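You operate a simulated robot arm through the tools that you are given. There is no shell and no other tool.

The job below is to be done with a simulated robot arm. You get a single attempt, and the scene is never put back.

## Task
Put things in order on the deck of the green pallet. At the end: the tall purple cap stands on top of the blue cap with a wide rim; the yellow clip stands where the clear cup stood; the green nozzle stands on top of the silver block; the clear cup from the deck of the green pallet stands where the tall purple cap stood; whatever was shut is shut again. Leave all else as you found it, and nothing knocked over.

It is judged by the outcome, as a careful person would: the job done as asked, and still so three seconds after it is handed in. It fails if anything else is knocked over, pushed out of place, dropped, spilled or broken. Lids that push on must go on centred and level and be pressed home; caps that screw on are set level and turned clockwise until they are tight.

## Robot
A 6-joint arm with a two-finger parallel gripper, fixed in place. Base frame: the origin is at the foot of the arm, x ahead of it, y to its left, z up; the work surface is at about z = 0. Lengths are in mm, angles in rad, forces in N, time in s.
With the tool pointing down near the work surface it reaches from about 160 to 420 mm from the base axis. Its first joint turns from -1.152 to 1.152 rad. Payload 1.57 kg.
The TCP is the grasp point between the finger pads, 30 mm short of the fingertips. In the tool frame z runs along the fingers and y along their closing line. The gripper opens to 80 mm. The fingers are 17 mm wide and 12 mm thick; the gripper's body (40 by 82 mm) begins 80 mm behind the TCP.
Orientation is that of the tool frame in the base frame, as [roll, pitch, yaw] about the fixed x, y, z axes, in that order (R = Rz(yaw) Ry(pitch) Rx(roll)). With the fingers straight down and closing along the base's y, the tool's x points along the base's -x, its y along +y and its z along -z.

## Interface
- The arm moves only by the tool arm_command. Its argument "commands" is a list of rows, each an object of numbers (a shift or turn left out is 0, a gripper value left out holds the last): "x", "y", "z": the shift along the tool's x, y, z in mm; "wx", "wy", "wz": the turn, a rotation vector about the tool's x, y, z in rad; "gripper": the closure, from 0 (fully open) to 1 (shut). In form: [{"x": .., "y": .., "z": .., "wx": .., "wy": .., "wz": .., "gripper": ..}, ...]. A call has 1 to 20 rows; each row is the pose to reach, as a shift and turn from the pose commanded when the call began, along the tool's axes at that moment. Rows are played at 5 a second. More than 50 mm and 0.15 rad between two rows, or a gripper value outside its range, and nothing of the call is played. Where a pose cannot be reached the arm comes as near as it can. A force on the tool above 40 N (or 10 N above the force at the start of the call, whichever is more), or a blocked arm, ends the call early, and 0.2 s more pass. The fingers move at their own pace (about 153 mm/s each) and stop on an object; they squeeze with about 21 N. The grip force told is the motor's: it shows also when the fingers shut on nothing. Time passes only in rows, and 0.2 s behind the last, so rows that repeat a pose let the fingers close. It gives the time, the measured TCP pose, the force on the tool (base axes), the opening and the grip force at its end, in the units of the frame above (readings bear some noise), with the torque about the TCP (base axes, N m) and any sound that the robot's microphone picked up.
- Cameras (640 x 400 px; columns grow to the right, rows downward): "scene" is fixed at [52.3, -334.5, 412.7]; the picture's right is [0.79, -0.61, 0.00], its down [-0.41, -0.53, -0.74] and it looks along [0.45, 0.59, -0.67] (base axes); focal length 225 px, centre (320, 200). "wrist" rides on the gripper at [72, -7, -122] in the tool frame; the picture's right is [0.09, 1.00, 0.00], its down [-0.84, 0.08, -0.54] and it looks along [-0.54, 0.05, 0.84] (tool axes); focal length 238 px, centre (320, 200). There is no depth. A picture from a camera that has moved, and an enlarged one, comes with that camera's place and axes in the base frame and with its lens.
- grab_frame(camera): a new picture of that camera. It takes no simulated time.
- close_up(camera, box): a new picture of the part [left, top, right, bottom] of that camera's present view, enlarged. It takes no simulated time.
- sign_off(): hands the job in; it is judged then, once.

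Places have to be worked out from the pictures, the camera data and where the tool is seen. Open the gripper and draw the arm clear of the work before you hand the job in, unless the task says otherwise.

The tools are called after "Request:" as a command line: name --argument value ..., lists and objects as JSON in quotes. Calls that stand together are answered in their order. arm_command: Moves the arm, as the interface text tells. Its arguments: {"type":"object","properties":{"commands":{"type":"array"}},"required":["commands"]} The other tools are called the same way: grab_frame (camera) takes a picture; close_up (camera, box) takes an enlarged picture of a part of a camera's view; sign_off () hands the job in.

At the start:

```text
time: 0.0
eef_pos: [214.7, -81.3, 261.7]
tool_rot: [3.141, 0.001, -3.139]
force: [0.0, 0.5, 0.3]
ft_torque: [0.0, -0.03, -0.02]
width: 79.9
grip_force: 0.0
```

scene: 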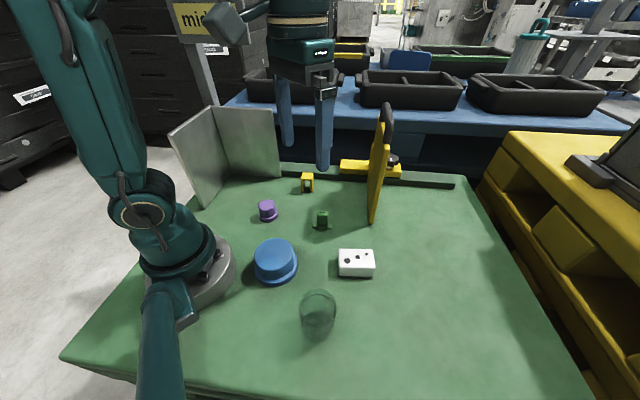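
wrist: 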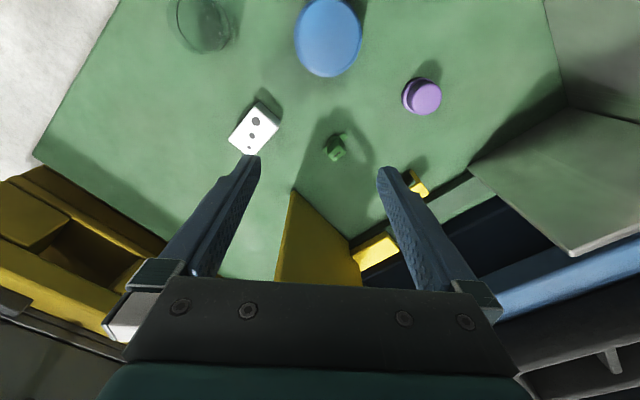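

The two pictures show the purple cap, blue cap, yellow clip, green nozzle, silver block and clear cup on a green deck. I'll take close-ups to see each one before moving.

Request:
close_up --camera "scene" --box '[230, 160, 400, 266]'

Request:
close_up --camera "scene" --box '[240, 230, 400, 350]'

Request:
close_up --camera "wrist" --box '[150, 0, 470, 200]'

Request:
close_up --camera "scene" --box '[160, 80, 480, 280]'

```text
3.76 times, centred on (315, 213) of scene
camera zoom: at [52.3, -334.5, 412.7], right [0.79, -0.61, 0.0], down [-0.41, -0.53, -0.74], along [0.45, 0.59, -0.67], focal length 846 px, centre (339, 151)
```

zoom: 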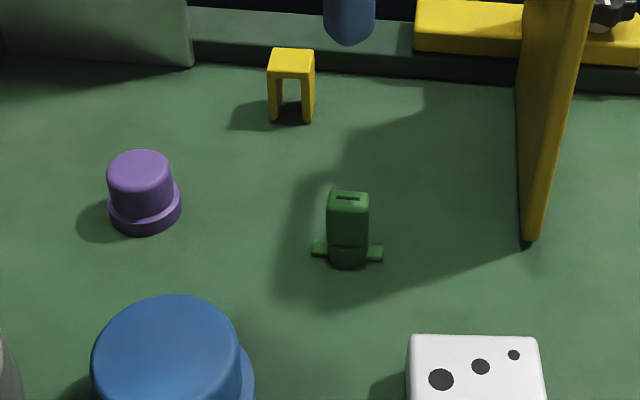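

```text
3.33 times, centred on (320, 290) of scene
camera zoom: at [52.3, -334.5, 412.7], right [0.79, -0.61, 0.0], down [-0.41, -0.53, -0.74], along [0.45, 0.59, -0.67], focal length 749 px, centre (320, -100)
```

zoom: 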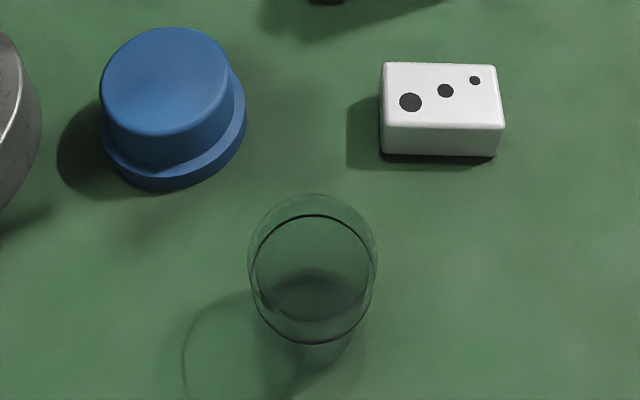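

```text
2.00 times, centred on (310, 100) of wrist
camera zoom: at [142.5, -86.8, 384.2], right [-0.09, 1.0, 0.0], down [0.84, 0.08, 0.54], along [0.54, 0.05, -0.84], focal length 477 px, centre (340, 400)
```

zoom: 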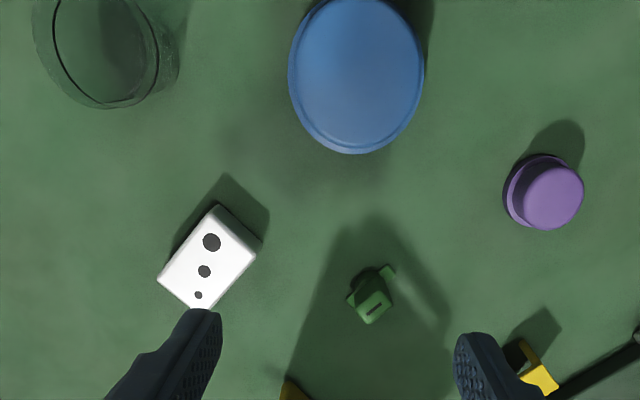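

```text
2.00 times, centred on (320, 180) of scene
camera zoom: at [52.3, -334.5, 412.7], right [0.79, -0.61, 0.0], down [-0.41, -0.53, -0.74], along [0.45, 0.59, -0.67], focal length 449 px, centre (320, 240)
```

zoom: 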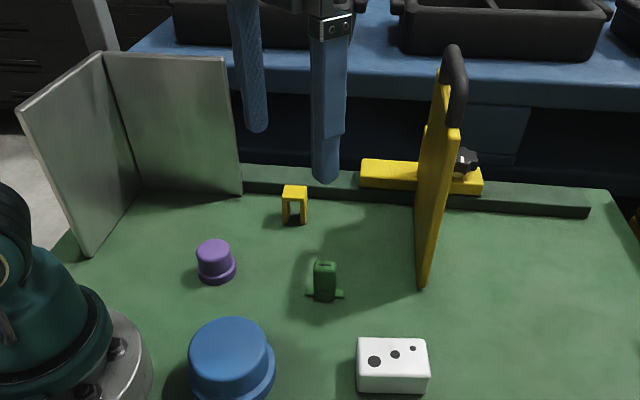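

Purple cap is near (190, 62), blue cap near (133, -80), silver block near (266, -178), nozzle near (280, -48), clip near (330, 84) and cup near (140, -214). I'll move above the purple cap at z≈150 for a closer wrist view.

Request:
arm_command --commands '[{"x": 4, "y": 24, "z": 18}, {"x": 8, "y": 48, "z": 37}, {"x": 12, "y": 72, "z": 56}, {"x": 16, "y": 96, "z": 75}, {"x": 20, "y": 120, "z": 94}, {"x": 24.7, "y": 143.3, "z": 111.7}, {"x": 24.7, "y": 143.3, "z": 111.7}]'

Request:
grab_frame --camera "wrist"

Request:
grab_frame --camera "scene"

```text
time: 1.6
eef_pos: [189.5, 62.4, 152.1]
tool_rot: [-3.141, 0.001, 3.142]
force: [0.3, -1.2, 0.9]
ft_torque: [0.02, -0.01, -0.01]
width: 80.0
grip_force: 0.1
```

```text
taken
camera wrist: at [117.1, 55.8, 272.8], right [-0.09, 1.0, 0.0], down [0.84, 0.08, 0.54], along [0.54, 0.05, -0.84], focal length 238 px, centre (320, 200)
```

wrist: 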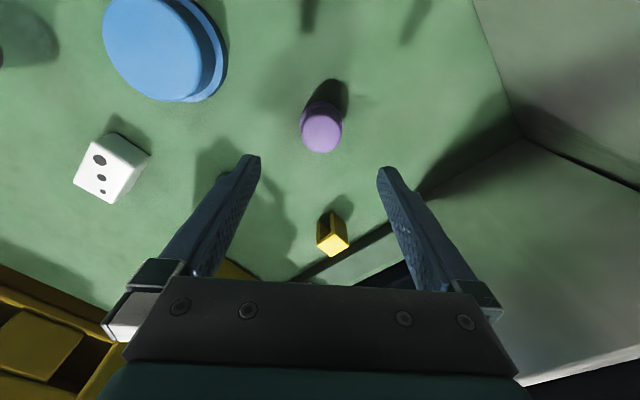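

```text
taken
```

scene: 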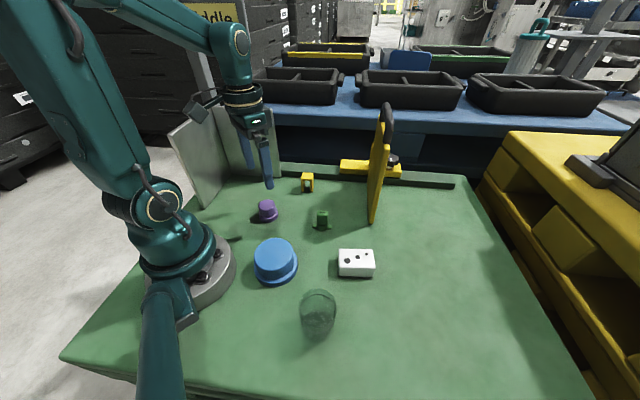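

The purple cap now shows between the fingers in the wrist view. I'll enlarge it and the clip to measure them.

Request:
close_up --camera "wrist" --box '[272, 70, 372, 270]'

Request:
close_up --camera "wrist" --box '[280, 80, 360, 160]'

Request:
close_up --camera "scene" --box '[240, 180, 340, 242]'

Request:
close_up --camera "scene" --box '[280, 280, 360, 350]'

```text
2.00 times, centred on (322, 170) of wrist
camera zoom: at [117.1, 55.8, 272.8], right [-0.09, 1.0, 0.0], down [0.84, 0.08, 0.54], along [0.54, 0.05, -0.84], focal length 477 px, centre (316, 260)
```

zoom: 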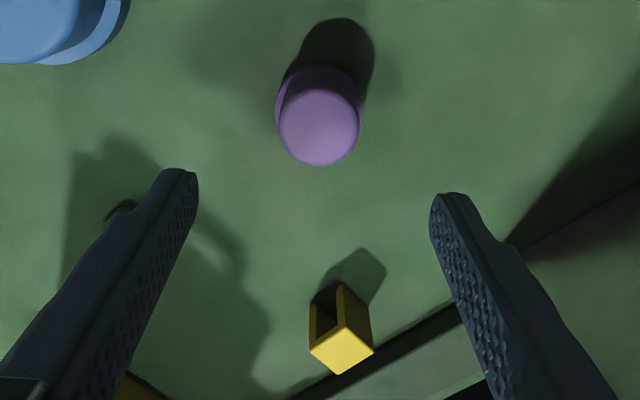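

```text
5.00 times, centred on (320, 120) of wrist
camera zoom: at [117.1, 55.8, 272.8], right [-0.09, 1.0, 0.0], down [0.84, 0.08, 0.54], along [0.54, 0.05, -0.84], focal length 1192 px, centre (320, 600)
```

zoom: 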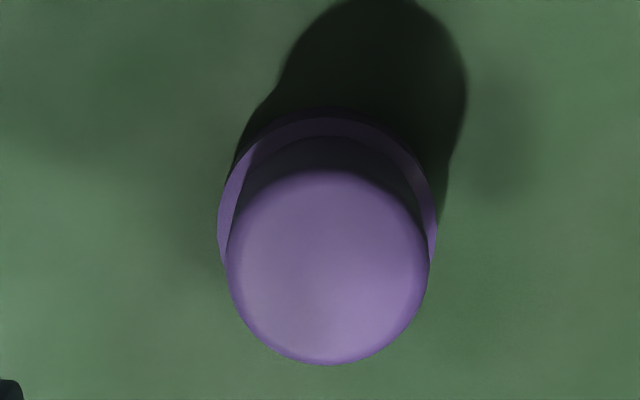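

```text
6.40 times, centred on (290, 211) of scene
camera zoom: at [52.3, -334.5, 412.7], right [0.79, -0.61, 0.0], down [-0.41, -0.53, -0.74], along [0.45, 0.59, -0.67], focal length 1438 px, centre (512, 130)
```

zoom: 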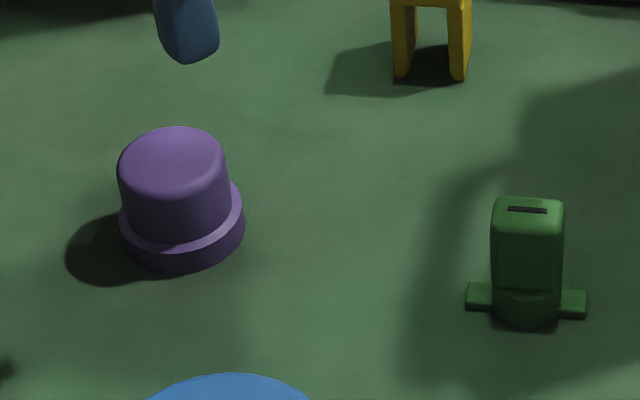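

```text
5.71 times, centred on (320, 315) of scene
camera zoom: at [52.3, -334.5, 412.7], right [0.79, -0.61, 0.0], down [-0.41, -0.53, -0.74], along [0.45, 0.59, -0.67], focal length 1284 px, centre (320, -457)
```

zoom: 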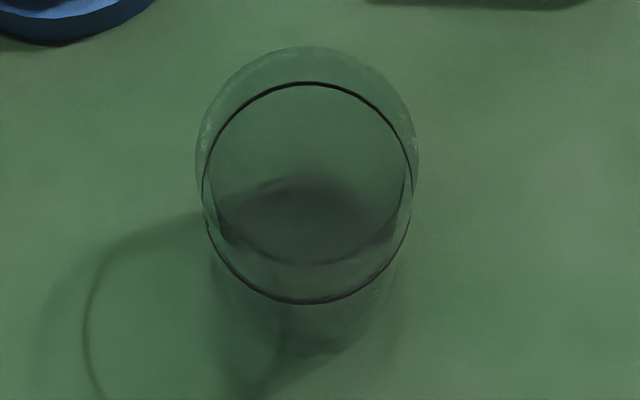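

Triangulating both cameras puts the purple cap at about (191, 64): roughly 36 tall, body about 41 across, with a flange about 13 high. I'll descend to TCP z≈60 around it and check.

Request:
arm_command --commands '[{"x": -1.5, "y": 1.6, "z": 25}, {"x": -1.5, "y": 1.6, "z": 50}, {"x": -1.5, "y": 1.6, "z": 75}, {"x": -1.5, "y": 1.6, "z": 92}, {"x": -1.5, "y": 1.6, "z": 92}]'

Request:
close_up --camera "scene" --box '[220, 150, 320, 230]'

Request:
grab_frame --camera "wrist"

```text
time: 2.8
eef_pos: [193.3, 62.6, 58.2]
tool_rot: [3.14, 0.001, 3.141]
force: [-0.3, 0.0, -0.5]
ft_torque: [-0.03, 0.0, 0.02]
width: 79.9
grip_force: 0.0
```

```text
5.00 times, centred on (270, 190) of scene
camera zoom: at [52.3, -334.5, 412.7], right [0.79, -0.61, 0.0], down [-0.41, -0.53, -0.74], along [0.45, 0.59, -0.67], focal length 1124 px, centre (570, 250)
```

zoom: 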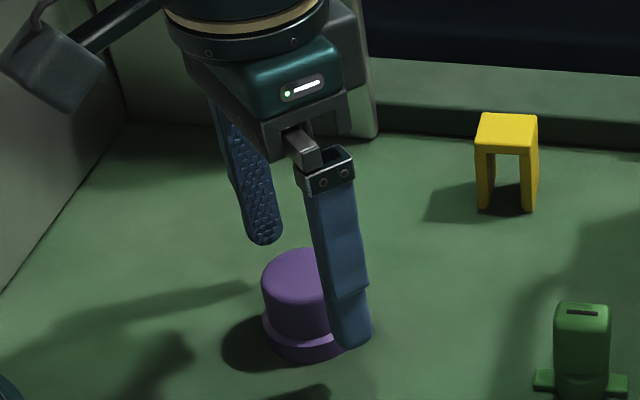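

```text
taken
camera wrist: at [119.9, 57.0, 180.1], right [-0.09, 1.0, 0.0], down [0.84, 0.08, 0.54], along [0.54, 0.05, -0.84], focal length 238 px, centre (320, 200)
```

wrist: 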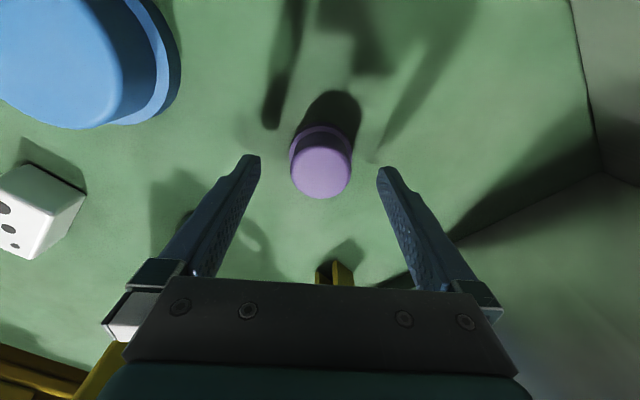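

The fingers straddle the purple cap with the body between them. I'll lower to TCP z≈46, keeping the tips above the flange, and close.

Request:
arm_command --commands '[{"z": 6}, {"z": 11.5}, {"z": 11.5}, {"z": 11.5, "gripper": 0.3}, {"z": 11.5, "gripper": 0.45}, {"z": 11.5, "gripper": 0.65}, {"z": 11.5, "gripper": 0.65}, {"z": 11.5, "gripper": 0.65}]'

Request:
close_up --camera "scene" --box '[220, 150, 320, 230]'

Request:
grab_frame --camera "wrist"

```text
time: 4.6
eef_pos: [190.7, 63.1, 48.0]
tool_rot: [3.141, 0.001, -3.141]
force: [-0.1, -0.2, -0.3]
ft_torque: [0.05, 0.03, 0.01]
width: 40.1
grip_force: 20.8
```

```text
5.00 times, centred on (270, 190) of scene
camera zoom: at [52.3, -334.5, 412.7], right [0.79, -0.61, 0.0], down [-0.41, -0.53, -0.74], along [0.45, 0.59, -0.67], focal length 1124 px, centre (570, 250)
```

zoom: 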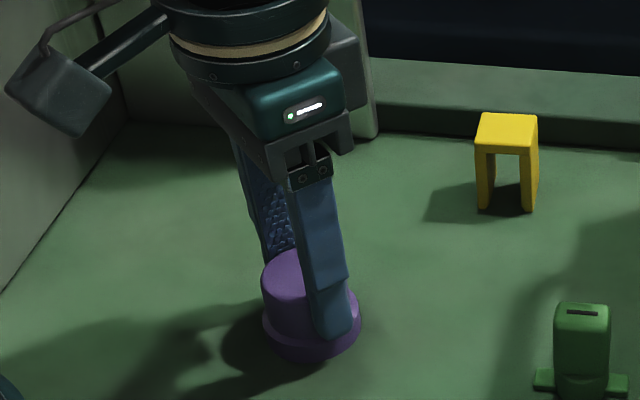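

```text
taken
camera wrist: at [119.7, 57.9, 169.1], right [-0.09, 1.0, 0.0], down [0.84, 0.08, 0.54], along [0.54, 0.05, -0.84], focal length 238 px, centre (320, 200)
```

wrist: 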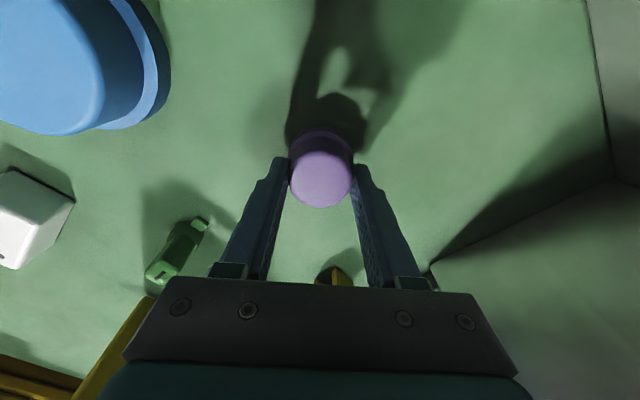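

Grip is firm at a 40 mm width, so the cap is held, with its original place at about (191, 63.6). I'll lift straight up and carry it to above the blue cap at about (134, -78).

Request:
arm_command --commands '[{"z": -8}, {"z": -30}, {"z": -60}, {"z": -93.5}, {"x": 8, "y": -20, "z": -93.5}, {"x": 18, "y": -45, "z": -93.5}, {"x": 28, "y": -70, "z": -93.5}, {"x": 38, "y": -95, "z": -93.5}, {"x": 48, "y": -120, "z": -93.5}, {"x": 57.5, "y": -141.6, "z": -93.5}, {"x": 57.5, "y": -141.6, "z": -93.5}]'

Request:
grab_frame --camera "scene"

Request:
grab_frame --camera "wrist"

```text
time: 7.0
eef_pos: [134.2, -76.8, 143.3]
tool_rot: [3.14, 0.001, -3.14]
force: [0.2, 0.5, -0.8]
ft_torque: [-0.02, 0.03, -0.03]
width: 40.1
grip_force: 21.0
```

```text
taken
```

scene: 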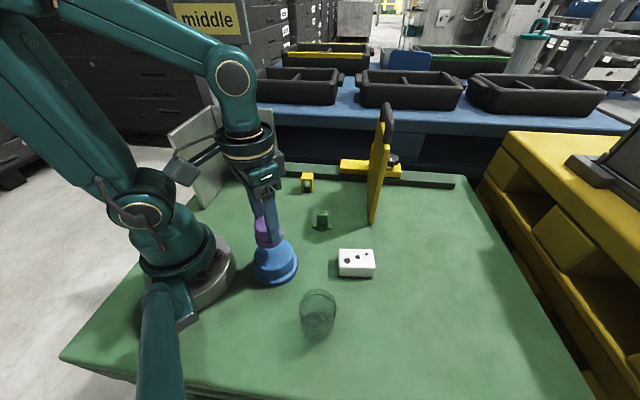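

```text
taken
camera wrist: at [62.1, -82.9, 263.5], right [-0.09, 1.0, 0.0], down [0.84, 0.08, 0.54], along [0.54, 0.05, -0.84], focal length 238 px, centre (320, 200)
```

wrist: 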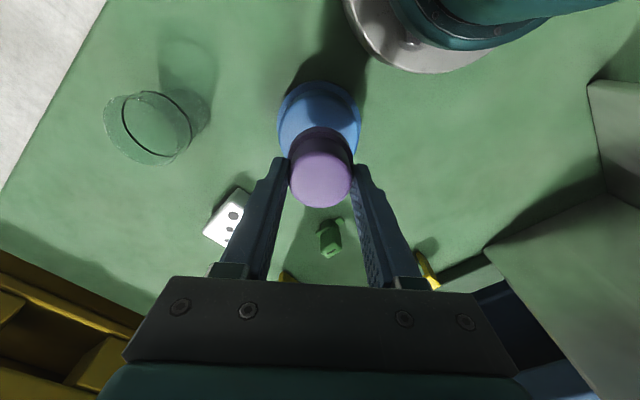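

The arm is above the blue cap, whose centre I estimate at (134.5, -79) from this view. I'll lower to about 10 mm above its top and check.

Request:
arm_command --commands '[{"y": -0.7, "z": 15}, {"y": -0.7, "z": 30}, {"y": -0.7, "z": 40}, {"y": -0.7, "z": 40}]'

Request:
close_up --camera "scene" --box '[230, 200, 330, 290]'

Request:
close_up --camera "wrist" --box '[240, 60, 400, 220]'

```text
time: 8.0
eef_pos: [133.0, -76.7, 101.6]
tool_rot: [-3.141, 0.0, 3.141]
force: [-0.1, 0.7, -1.1]
ft_torque: [0.01, -0.01, 0.03]
width: 39.8
grip_force: 21.1
```

```text
4.44 times, centred on (280, 245) of scene
camera zoom: at [52.3, -334.5, 412.7], right [0.79, -0.61, 0.0], down [-0.41, -0.53, -0.74], along [0.45, 0.59, -0.67], focal length 999 px, centre (498, 0)
```

zoom: 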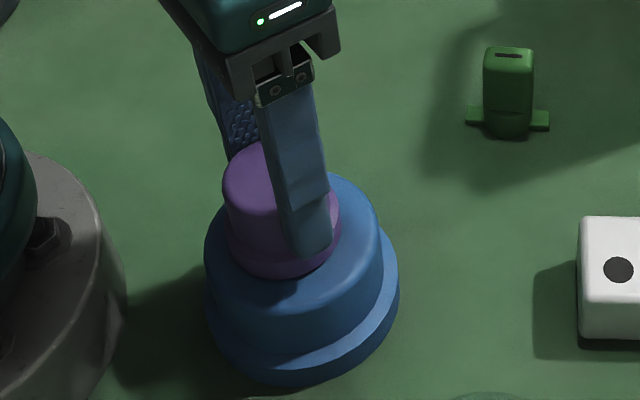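

```text
2.50 times, centred on (320, 140) of wrist
camera zoom: at [61.2, -83.4, 222.2], right [-0.09, 1.0, 0.0], down [0.84, 0.08, 0.54], along [0.54, 0.05, -0.84], focal length 596 px, centre (320, 350)
```

zoom: 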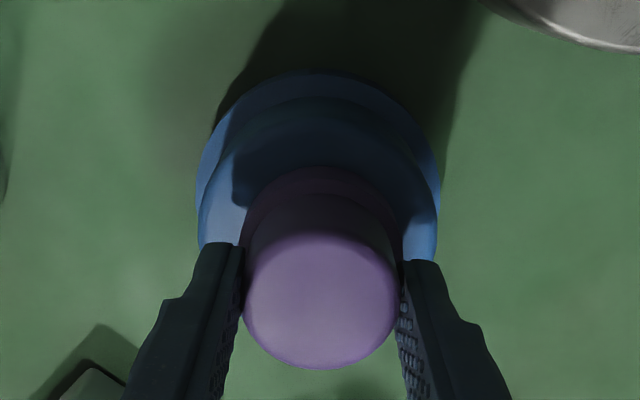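

Purple hovers within a few millimetres of the blue cap's centre; by scene camera a small +1.5 mm x shift centres it better. I'll lower 8 mm gently and read the force.

Request:
arm_command --commands '[{"x": -1.5, "y": -0.3, "z": 4}, {"x": -1.5, "y": -0.3, "z": 8}, {"x": -1.5, "y": -0.3, "z": 8}]'

Request:
close_up --camera "scene" --box '[230, 200, 330, 290]'

```text
time: 8.8
eef_pos: [134.7, -76.9, 94.0]
tool_rot: [-3.141, 0.003, -3.141]
force: [1.5, 1.7, 7.2]
ft_torque: [0.1, -0.13, -0.02]
width: 40.0
grip_force: 20.3
```

```text
4.44 times, centred on (280, 245) of scene
camera zoom: at [52.2, -334.5, 412.7], right [0.79, -0.61, 0.0], down [-0.41, -0.53, -0.74], along [0.45, 0.59, -0.67], focal length 999 px, centre (498, 0)
```

zoom: 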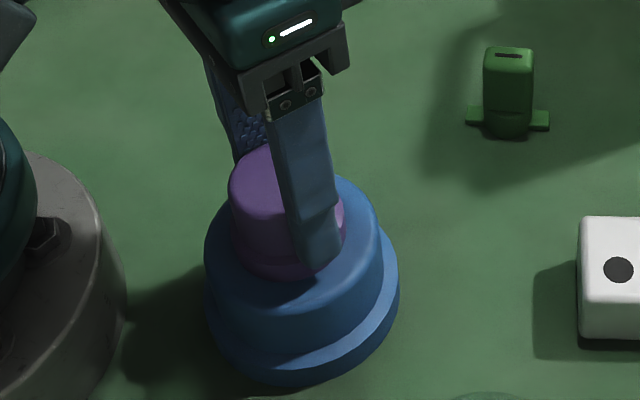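

Contact reads about 7 N, so the cap is touching the blue top, and it sits about 3 mm to +y of centre. I'll lift slightly, shift 2.5 mm to -y, and set it down again.

Request:
arm_command --commands '[{"z": -4}, {"x": -0.8, "y": -2.5, "z": -4}, {"x": -0.8, "y": -2.5, "z": -4}, {"x": -0.8, "y": -2.5, "z": -1.5}, {"x": -0.8, "y": -2.5, "z": -0.3}, {"x": -0.8, "y": -2.5, "z": -0.3}]'

Request:
close_up --camera "scene" --box '[230, 200, 330, 290]'

Request:
close_up --camera "wrist" --box '[240, 60, 400, 220]'

```text
time: 10.2
eef_pos: [135.8, -80.8, 93.2]
tool_rot: [3.141, 0.002, 3.14]
force: [-0.9, 0.4, -1.0]
ft_torque: [0.0, 0.04, 0.0]
width: 40.1
grip_force: 21.2
```

```text
4.44 times, centred on (280, 245) of scene
camera zoom: at [52.3, -334.5, 412.7], right [0.79, -0.61, 0.0], down [-0.41, -0.53, -0.74], along [0.45, 0.59, -0.67], focal length 999 px, centre (498, 0)
```

zoom: 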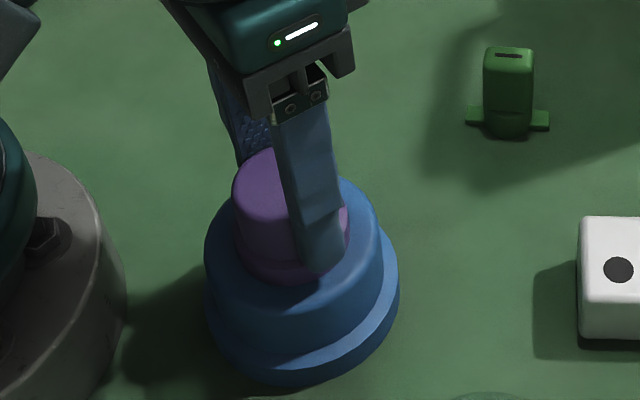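

```text
2.50 times, centred on (320, 140) of wrist
camera zoom: at [63.8, -86.8, 214.6], right [-0.09, 1.0, 0.0], down [0.84, 0.08, 0.54], along [0.54, 0.05, -0.84], focal length 596 px, centre (320, 350)
```

zoom: 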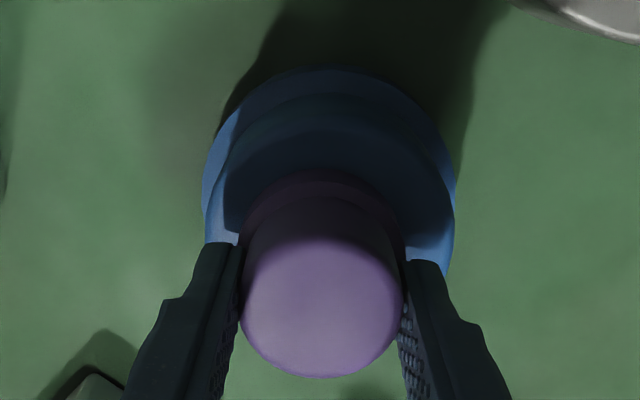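

Now the rim of the purple cap looks concentric with the blue top. The force reads about zero, so I'll lower in small steps until light contact.

Request:
arm_command --commands '[{"z": 0.6}, {"z": 1.0}, {"z": 1.0}]'

```text
time: 11.0
eef_pos: [135.8, -80.2, 93.4]
tool_rot: [-3.141, 0.002, 3.141]
force: [-1.0, -0.3, 4.3]
ft_torque: [0.04, -0.01, -0.01]
width: 39.7
grip_force: 21.1
```

Light contact reads 4 N, so I'll open the fingers and rise clear.

Request:
arm_command --commands '[{"gripper": 0.42}, {"gripper": 0.3}, {"gripper": 0.15}, {"gripper": 0.0}, {"z": -15, "gripper": 0.0}, {"z": -40}, {"z": -70}, {"z": -70}]'

Request:
grab_frame --camera "scene"

Request:
grab_frame --camera "wrist"

Request:
close_up --camera "scene" --box '[230, 200, 330, 290]'

```text
time: 12.8
eef_pos: [136.4, -81.9, 160.8]
tool_rot: [-3.141, 0.003, -3.141]
force: [0.7, -0.2, 0.1]
ft_torque: [0.02, 0.0, -0.03]
width: 80.0
grip_force: 0.0
```

```text
taken
```

scene: 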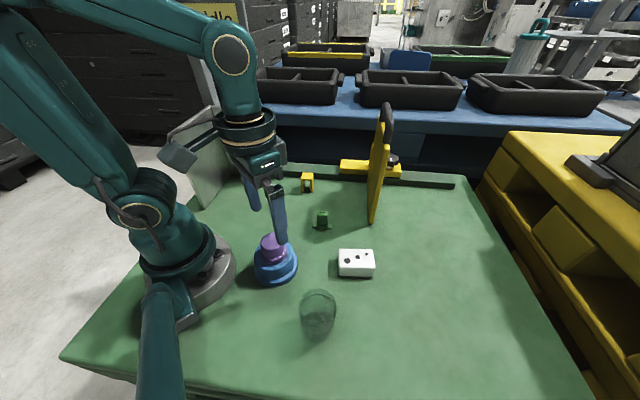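

```text
taken
camera wrist: at [64.4, -87.6, 282.7], right [-0.09, 1.0, 0.0], down [0.84, 0.08, 0.54], along [0.54, 0.05, -0.84], focal length 238 px, centre (320, 200)
```

wrist: 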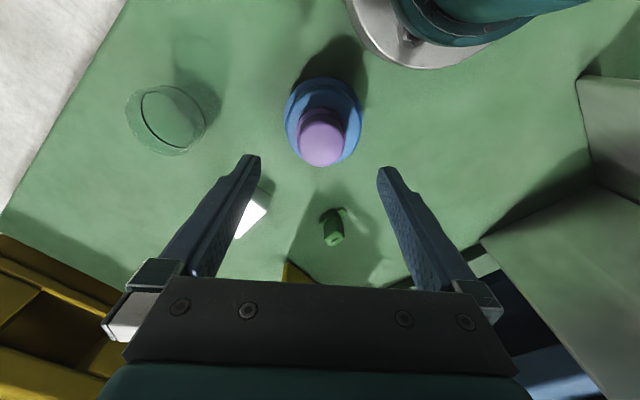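

```text
4.44 times, centred on (280, 245) of scene
camera zoom: at [52.2, -334.5, 412.7], right [0.79, -0.61, 0.0], down [-0.41, -0.53, -0.74], along [0.45, 0.59, -0.67], focal length 999 px, centre (498, 0)
```

zoom: 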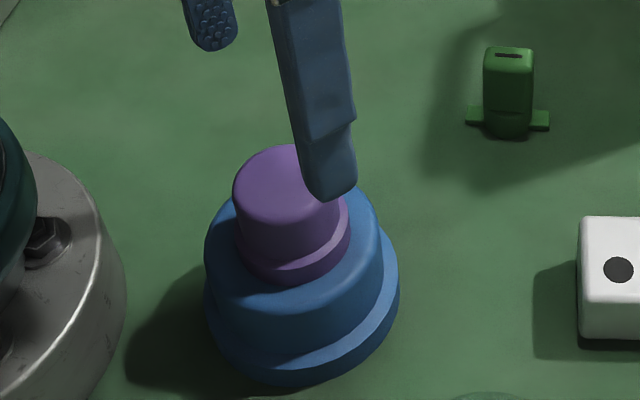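

Purple now stands centred on the blue cap. Next is the clear cup, triangulated at about (134, -222) with its rim near z≈73. I'll move above it at the same height for a better look.

Request:
arm_command --commands '[{"x": 0, "y": -25}, {"x": 1, "y": -55}, {"x": 1.5, "y": -85}, {"x": 2, "y": -115}, {"x": 2.3, "y": -140.5}, {"x": 2.3, "y": -140.5}]'

Request:
grab_frame --camera "scene"

Request:
close_up --camera "wrist" --box '[220, 50, 420, 200]'

Request:
grab_frame --camera "wrist"

```text
time: 14.2
eef_pos: [134.9, -221.2, 162.2]
tool_rot: [3.14, 0.002, 3.141]
force: [-0.2, 0.0, 0.0]
ft_torque: [-0.01, -0.02, -0.01]
width: 79.9
grip_force: 0.2
```

```text
taken
```

scene: 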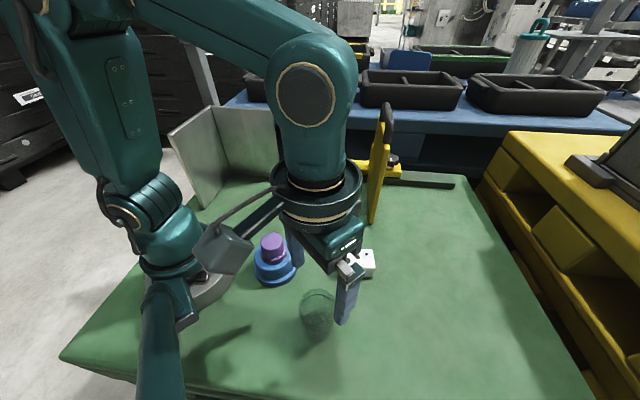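

```text
2.67 times, centred on (320, 125) of wrist
camera zoom: at [61.6, -227.3, 283.3], right [-0.09, 1.0, 0.0], down [0.84, 0.08, 0.54], along [0.54, 0.05, -0.84], focal length 636 px, centre (320, 400)
```

zoom: 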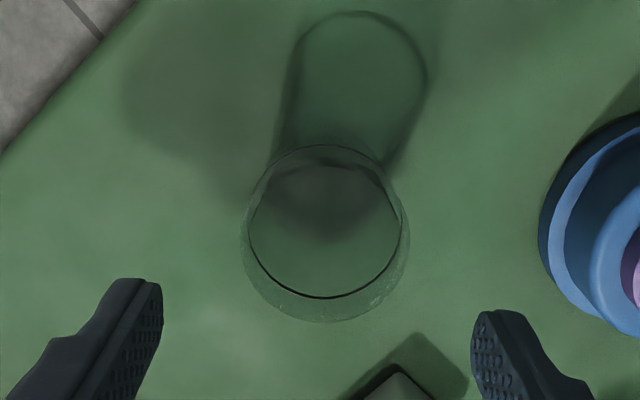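

```text
taken
camera wrist: at [61.6, -227.3, 283.3], right [-0.09, 1.0, 0.0], down [0.84, 0.08, 0.54], along [0.54, 0.05, -0.84], focal length 238 px, centre (320, 200)
```

wrist: 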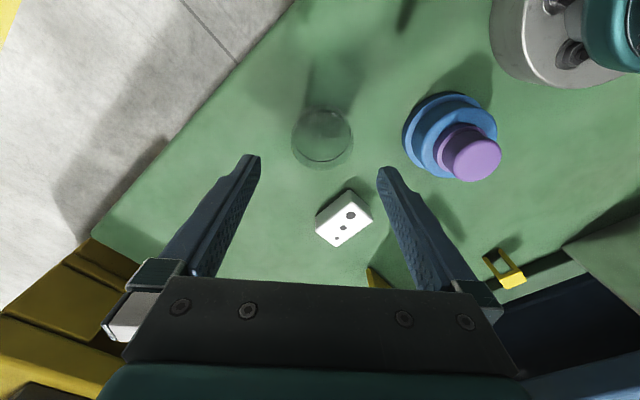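

The cup centre works out at (133, -221), about 57 mm across, with a ring inside near z≈51 that may be a liquid level. I'll keep it upright and move slowly. First I'll lower to just above the rim to confirm it is centred.

Request:
arm_command --commands '[{"x": 0.5, "y": 0.5, "z": 15}, {"x": 0.5, "y": 0.5, "z": 30}, {"x": 0.5, "y": 0.5, "z": 48}, {"x": 0.5, "y": 0.5, "z": 48}]'

Request:
close_up --camera "wrist" --box '[220, 80, 420, 230]'

Request:
close_up --camera "scene" --box '[260, 220, 420, 350]'

```text
time: 15.2
eef_pos: [132.1, -220.6, 114.8]
tool_rot: [-3.141, 0.001, -3.141]
force: [-0.4, 0.3, -0.4]
ft_torque: [0.0, 0.0, 0.01]
width: 80.1
grip_force: 0.1
```

```text
2.67 times, centred on (320, 155) of wrist
camera zoom: at [61.4, -226.9, 235.7], right [-0.09, 1.0, 0.0], down [0.84, 0.08, 0.54], along [0.54, 0.05, -0.84], focal length 636 px, centre (320, 320)
```

zoom: 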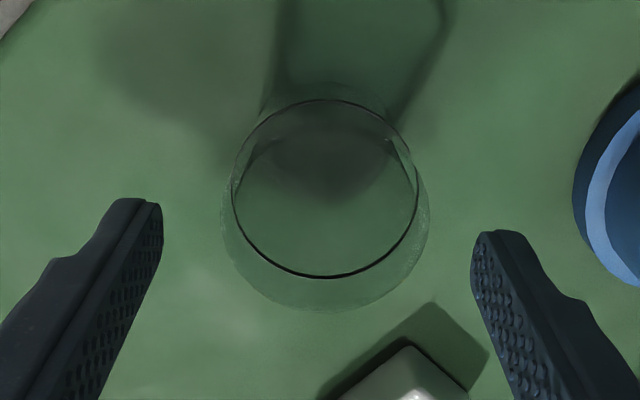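

```text
3.08 times, centred on (340, 285) of scene
camera zoom: at [52.3, -334.5, 412.7], right [0.79, -0.61, 0.0], down [-0.41, -0.53, -0.74], along [0.45, 0.59, -0.67], focal length 691 px, centre (258, -62)
```

zoom: 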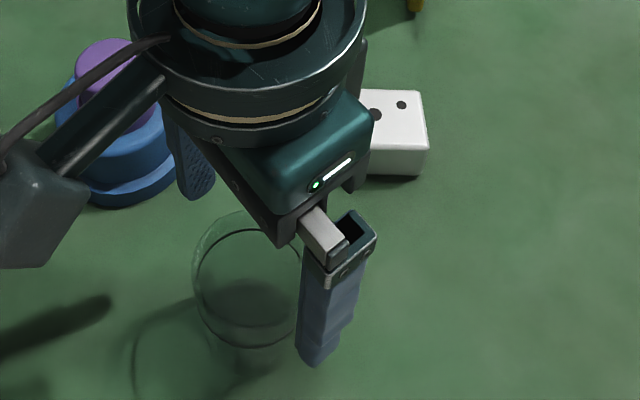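

The cup is centred between the open fingers. I'll lower about 25 mm so the tips pass the rim, then check.

Request:
arm_command --commands '[{"x": 1.0, "z": 8}, {"x": 1.0, "z": 16}, {"x": 1.0, "z": 25}, {"x": 1.0, "z": 25}]'

Request:
close_up --camera "wrist" --box '[220, 80, 420, 230]'

Request:
close_up --camera "scene" --box '[260, 240, 380, 360]'

```text
time: 16.2
eef_pos: [133.3, -220.1, 90.0]
tool_rot: [3.141, 0.002, -3.14]
force: [0.5, 0.2, -0.6]
ft_torque: [0.02, 0.01, -0.01]
width: 80.1
grip_force: 0.0
```

```text
2.67 times, centred on (320, 155) of wrist
camera zoom: at [60.7, -226.6, 210.9], right [-0.09, 1.0, 0.0], down [0.84, 0.08, 0.54], along [0.54, 0.05, -0.84], focal length 636 px, centre (320, 320)
```

zoom: 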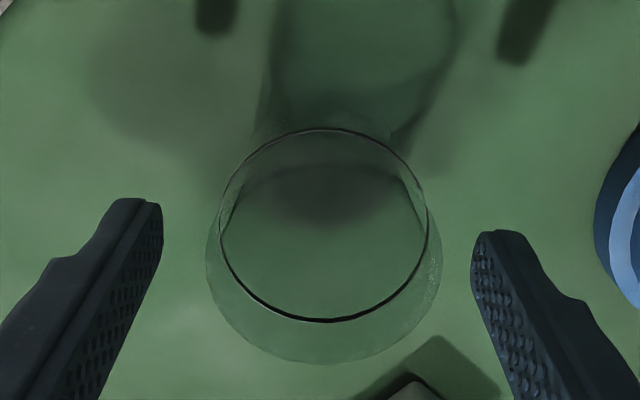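

```text
3.33 times, centred on (320, 300) of scene
camera zoom: at [52.3, -334.5, 412.7], right [0.79, -0.61, 0.0], down [-0.41, -0.53, -0.74], along [0.45, 0.59, -0.67], focal length 749 px, centre (320, -133)
```

zoom: 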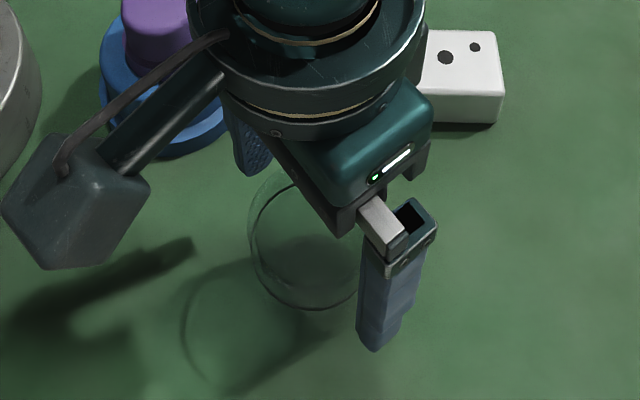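

The tips have passed below the rim with no contact. I'll continue to TCP z≈45, keeping clearance on both sides, then close gently.

Request:
arm_command --commands '[{"x": 1.0, "z": 12}, {"x": 1.0, "z": 24}, {"x": 1.0, "z": 36}, {"x": 1.0, "z": 43.5}, {"x": 1.0, "z": 43.5}]'

Request:
close_up --camera "wrist" --box '[200, 80, 440, 260]'

Request:
close_up --camera "scene" --box '[260, 240, 380, 360]'

```text
time: 17.4
eef_pos: [131.6, -220.9, 45.9]
tool_rot: [3.141, 0.001, 3.141]
force: [-0.4, 0.1, -0.2]
ft_torque: [0.02, -0.01, -0.01]
width: 80.0
grip_force: 0.0
```

```text
2.22 times, centred on (320, 170) of wrist
camera zoom: at [59.7, -226.3, 167.0], right [-0.09, 1.0, 0.0], down [0.84, 0.08, 0.54], along [0.54, 0.05, -0.84], focal length 530 px, centre (320, 267)
```

zoom: 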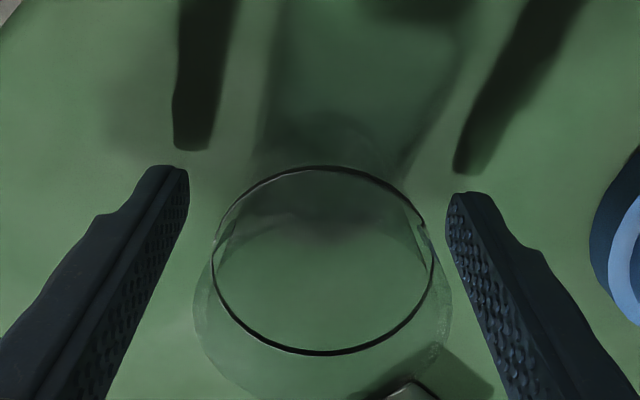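

```text
3.33 times, centred on (320, 300) of scene
camera zoom: at [52.3, -334.5, 412.7], right [0.79, -0.61, 0.0], down [-0.41, -0.53, -0.74], along [0.45, 0.59, -0.67], focal length 749 px, centre (320, -133)
```

zoom: 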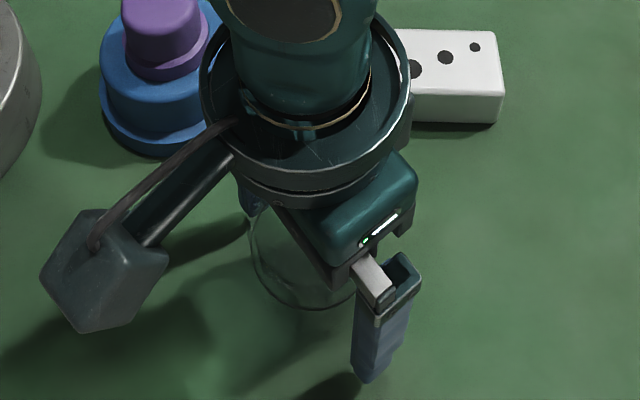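

The cup sits between the pads with clearance. I'll close gradually so it isn't knocked.

Request:
arm_command --commands '[{"gripper": 0.12}, {"gripper": 0.18}, {"gripper": 0.22}, {"gripper": 0.25}, {"gripper": 0.28}, {"gripper": 0.31}, {"gripper": 0.35}, {"gripper": 0.4}, {"gripper": 0.4}]'

Request:
close_up --camera "wrist" --box '[200, 80, 440, 260]'

```text
time: 19.4
eef_pos: [132.9, -220.1, 45.8]
tool_rot: [3.141, 0.001, -3.141]
force: [0.2, -0.3, 0.5]
ft_torque: [-0.02, 0.0, 0.02]
width: 55.9
grip_force: 21.0
```

```text
2.22 times, centred on (320, 170) of wrist
camera zoom: at [59.8, -226.4, 167.2], right [-0.09, 1.0, 0.0], down [0.84, 0.08, 0.54], along [0.54, 0.05, -0.84], focal length 530 px, centre (320, 267)
```

zoom: 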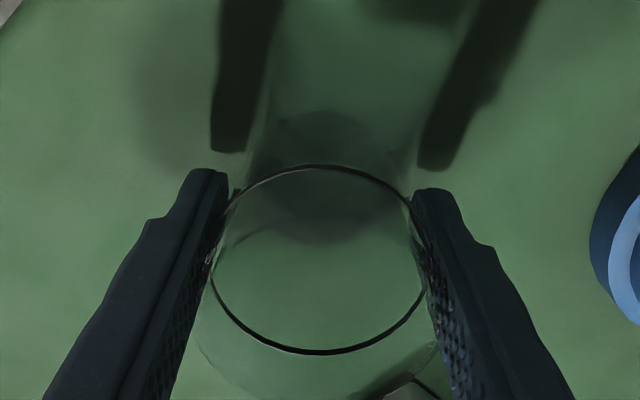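

The cup is held at a 56 mm width. I'll lift it slowly and level, high enough to clear the purple-and-blue stack.

Request:
arm_command --commands '[{"z": -1.5}, {"z": -5}, {"z": -10}, {"z": -17}, {"z": -26}, {"z": -36}, {"z": -47}, {"z": -58}, {"z": -69}, {"z": -80}, {"z": -90}, {"z": -98}, {"z": -104}, {"z": -108}, {"z": -110}, {"z": -110}]'

Request:
grab_frame --camera "scene"

Request:
grab_frame --camera "wrist"

```text
time: 22.8
eef_pos: [131.7, -220.3, 155.2]
tool_rot: [-3.141, 0.001, -3.141]
force: [0.1, -0.2, -0.6]
ft_torque: [0.03, -0.02, -0.05]
width: 55.9
grip_force: 21.1
```

```text
taken
```

scene: 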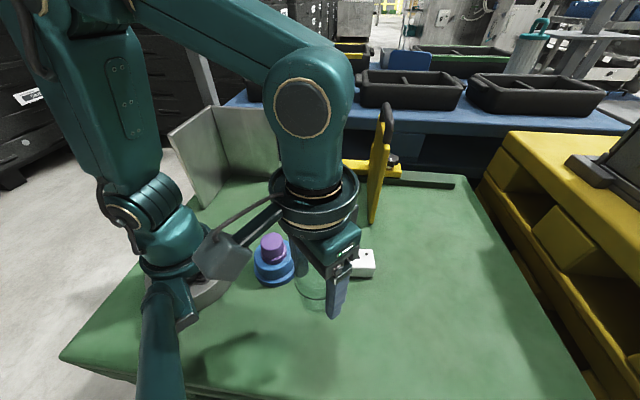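

```text
taken
camera wrist: at [59.5, -226.9, 277.2], right [-0.09, 1.0, 0.0], down [0.84, 0.08, 0.54], along [0.54, 0.05, -0.84], focal length 238 px, centre (320, 200)
```

wrist: 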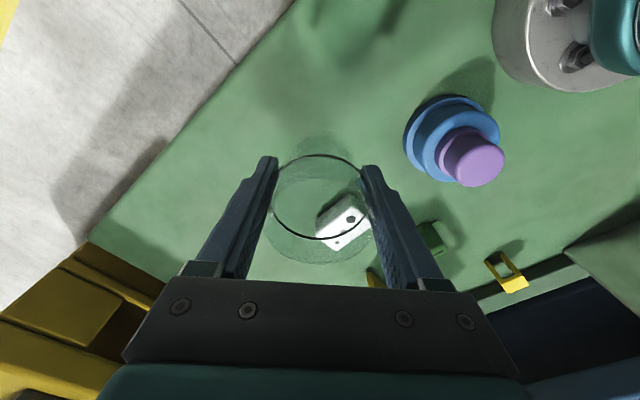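

The cup is lifted, level and light. I'll carry it around the stack on the outer side toward the purple cap's old place at (191.5, 63.6).

Request:
arm_command --commands '[{"x": -4, "y": 5}, {"x": -12, "y": 14}, {"x": -22, "y": 26}, {"x": -32, "y": 38}, {"x": -42, "y": 50}, {"x": -52, "y": 61}, {"x": -60, "y": 71}, {"x": -66, "y": 84}, {"x": -71, "y": 98}, {"x": -76, "y": 112}, {"x": -80, "y": 126}, {"x": -83, "y": 140}, {"x": -83, "y": 155}, {"x": -82, "y": 170}, {"x": -80, "y": 185}, {"x": -78, "y": 198}, {"x": -76, "y": 209}, {"x": -75, "y": 215}, {"x": -75, "y": 215}]'

Request:
grab_frame --camera "scene"

```text
time: 26.8
eef_pos: [206.9, -4.0, 154.5]
tool_rot: [3.141, 0.001, -3.14]
force: [-0.6, -0.4, -1.0]
ft_torque: [-0.03, -0.02, 0.0]
width: 56.0
grip_force: 21.0
```

```text
taken
```

scene: 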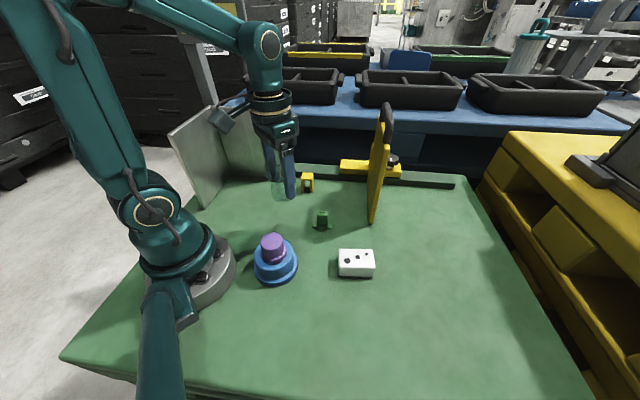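

All is as expected, with the cup held level. I'll continue to above the purple cap's old place, then lower to about 15 mm above the deck.

Request:
arm_command --commands '[{"x": 1, "y": 5}, {"x": 4, "y": 15}, {"x": 6, "y": 28}, {"x": 9, "y": 41}, {"x": 12, "y": 54}, {"x": 14, "y": 64}, {"x": 15, "y": 70.1}, {"x": 15, "y": 70.1}, {"x": 15, "y": 70.1, "z": 5}, {"x": 15, "y": 70.1, "z": 15}, {"x": 15, "y": 70.1, "z": 28}, {"x": 15, "y": 70.1, "z": 42}, {"x": 15, "y": 70.1, "z": 56}, {"x": 15, "y": 70.1, "z": 70}, {"x": 15, "y": 70.1, "z": 82}, {"x": 15, "y": 70.1, "z": 90}, {"x": 15, "y": 70.1, "z": 95}, {"x": 15, "y": 70.1, "z": 95}]'

Request:
close_up --camera "scene" --box '[220, 150, 320, 230]'

Request:
grab_frame --camera "wrist"

```text
time: 30.6
eef_pos: [192.1, 64.5, 61.3]
tool_rot: [3.142, 0.001, -3.14]
force: [0.5, 0.3, -0.2]
ft_torque: [0.04, 0.0, -0.01]
width: 55.5
grip_force: 20.8
```

```text
5.00 times, centred on (270, 190) of scene
camera zoom: at [52.3, -334.5, 412.7], right [0.79, -0.61, 0.0], down [-0.41, -0.53, -0.74], along [0.45, 0.59, -0.67], focal length 1124 px, centre (570, 250)
```

zoom: 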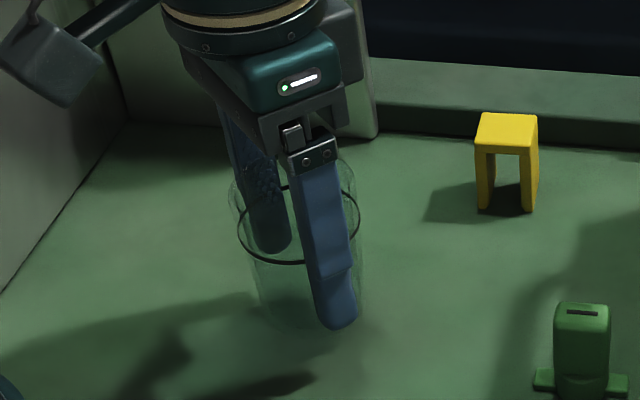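

```text
taken
camera wrist: at [119.8, 58.2, 182.1], right [-0.09, 1.0, 0.0], down [0.84, 0.08, 0.54], along [0.54, 0.05, -0.84], focal length 238 px, centre (320, 200)
```

wrist: 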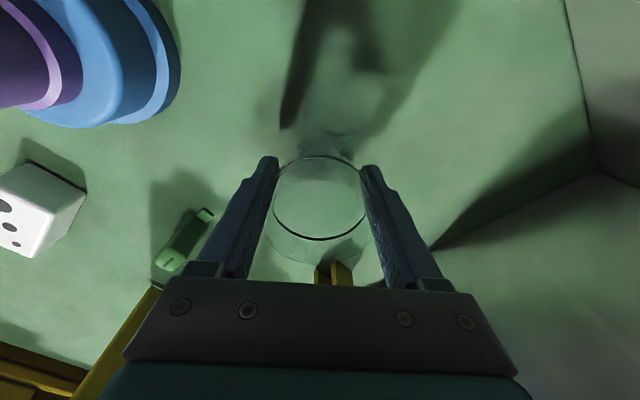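

The cup hovers about 15 mm above the deck at the target spot. I'll lower slowly until light contact.

Request:
arm_command --commands '[{"z": 4}, {"z": 8}, {"z": 11}, {"z": 13.5}, {"z": 14.7}, {"z": 14.7}]'

```text
time: 32.0
eef_pos: [191.2, 64.3, 45.3]
tool_rot: [3.141, 0.002, -3.141]
force: [0.7, -0.4, 2.0]
ft_torque: [-0.01, 0.0, 0.0]
width: 55.7
grip_force: 21.3
```

A slight upward force of 2 N suggests first contact; I'll lower 0.6 mm more to seat it.

Request:
arm_command --commands '[{"z": 0.6}, {"z": 0.6}]'

```text
time: 32.6
eef_pos: [193.2, 63.6, 46.1]
tool_rot: [3.141, 0.001, 3.141]
force: [-1.0, -0.4, 9.4]
ft_torque: [-0.11, 0.07, 0.0]
width: 55.2
grip_force: 21.2
```

The cup is seated. I'll relieve the press by 0.5 mm and open the fingers gradually, then rise straight up.

Request:
arm_command --commands '[{"z": -0.5}, {"z": -0.5, "gripper": 0.29}, {"z": -0.5, "gripper": 0.27}, {"z": -0.5, "gripper": 0.22}, {"z": -0.5, "gripper": 0.15}, {"z": -0.5, "gripper": 0.07}, {"z": -0.5, "gripper": 0.0}, {"z": -0.5, "gripper": 0.0}]'

Request:
grab_frame --camera "wrist"

Request:
close_up --camera "scene" --box '[220, 150, 320, 230]'

```text
time: 34.4
eef_pos: [193.0, 64.3, 46.3]
tool_rot: [-3.14, 0.001, 3.14]
force: [0.1, -0.1, -0.2]
ft_torque: [-0.03, -0.02, -0.01]
width: 79.8
grip_force: 0.0
```

```text
taken
camera wrist: at [119.8, 58.2, 167.6], right [-0.09, 1.0, 0.0], down [0.84, 0.08, 0.54], along [0.54, 0.05, -0.84], focal length 238 px, centre (320, 200)
```

wrist: 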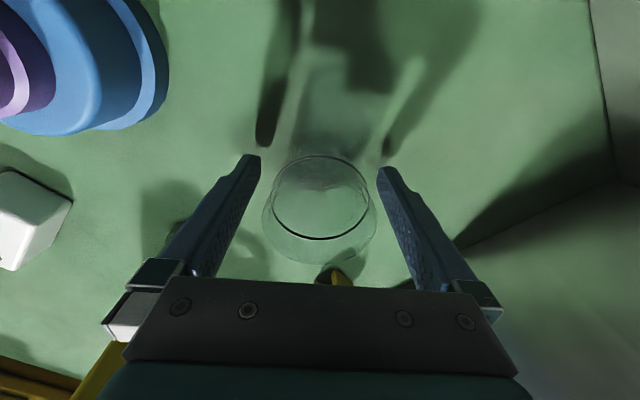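

```text
5.00 times, centred on (270, 190) of scene
camera zoom: at [52.3, -334.5, 412.7], right [0.79, -0.61, 0.0], down [-0.41, -0.53, -0.74], along [0.45, 0.59, -0.67], focal length 1124 px, centre (570, 250)
```

zoom: 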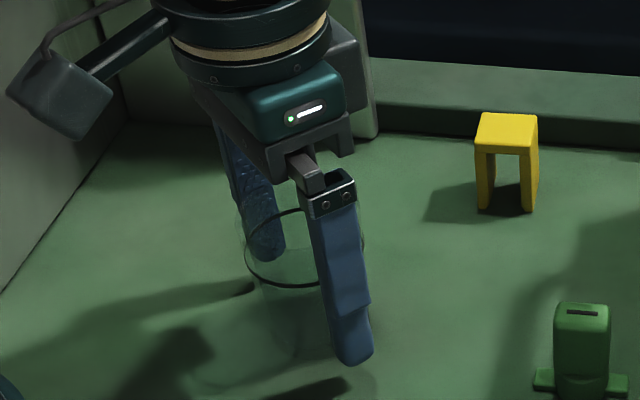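

The cup stands free between the open fingers. I'll rise straight up and look toward the clip.

Request:
arm_command --commands '[{"z": -10}, {"z": -25}, {"z": -50}, {"z": -80}, {"z": -110}, {"z": -110}]'

Request:
grab_frame --camera "wrist"

Request:
close_up --camera "scene" --box '[220, 150, 340, 240]'

Request:
close_up --camera "scene" --box '[285, 160, 335, 210]'

```text
time: 35.8
eef_pos: [190.0, 63.7, 157.2]
tool_rot: [-3.141, 0.003, -3.142]
force: [0.2, -0.6, 0.3]
ft_torque: [0.0, -0.02, -0.01]
width: 79.9
grip_force: 0.0
```

```text
taken
camera wrist: at [119.0, 57.5, 277.3], right [-0.09, 1.0, 0.0], down [0.84, 0.08, 0.54], along [0.54, 0.05, -0.84], focal length 238 px, centre (320, 200)
```

wrist: 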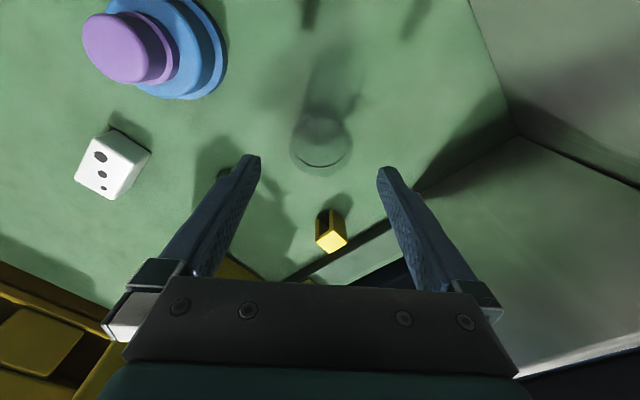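

```text
4.44 times, centred on (280, 195) of scene
camera zoom: at [52.2, -334.5, 412.7], right [0.79, -0.61, 0.0], down [-0.41, -0.53, -0.74], along [0.45, 0.59, -0.67], focal length 999 px, centre (498, 222)
```

zoom: 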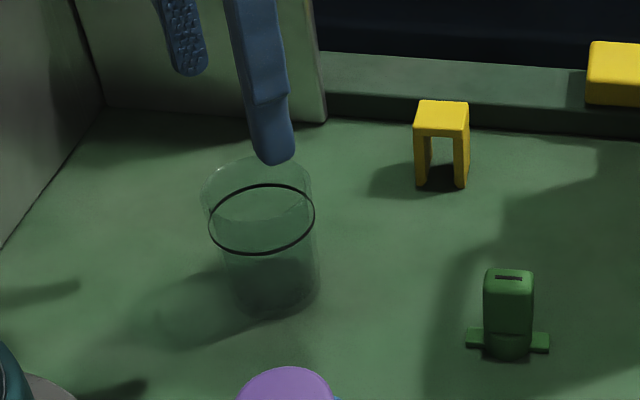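

```text
8.00 times, centred on (310, 185) of scene
camera zoom: at [52.2, -334.5, 412.7], right [0.79, -0.61, 0.0], down [-0.41, -0.53, -0.74], along [0.45, 0.59, -0.67], focal length 1798 px, centre (400, 320)
```

zoom: 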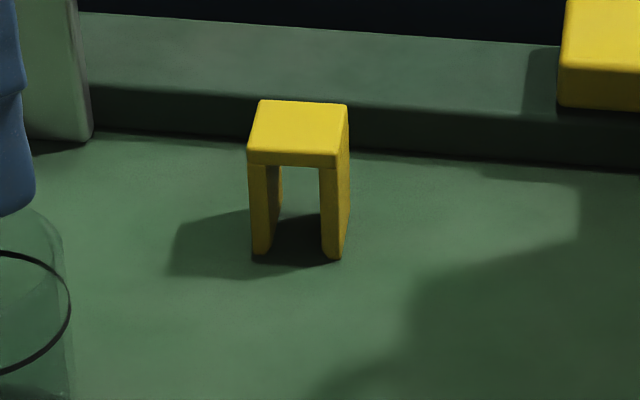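

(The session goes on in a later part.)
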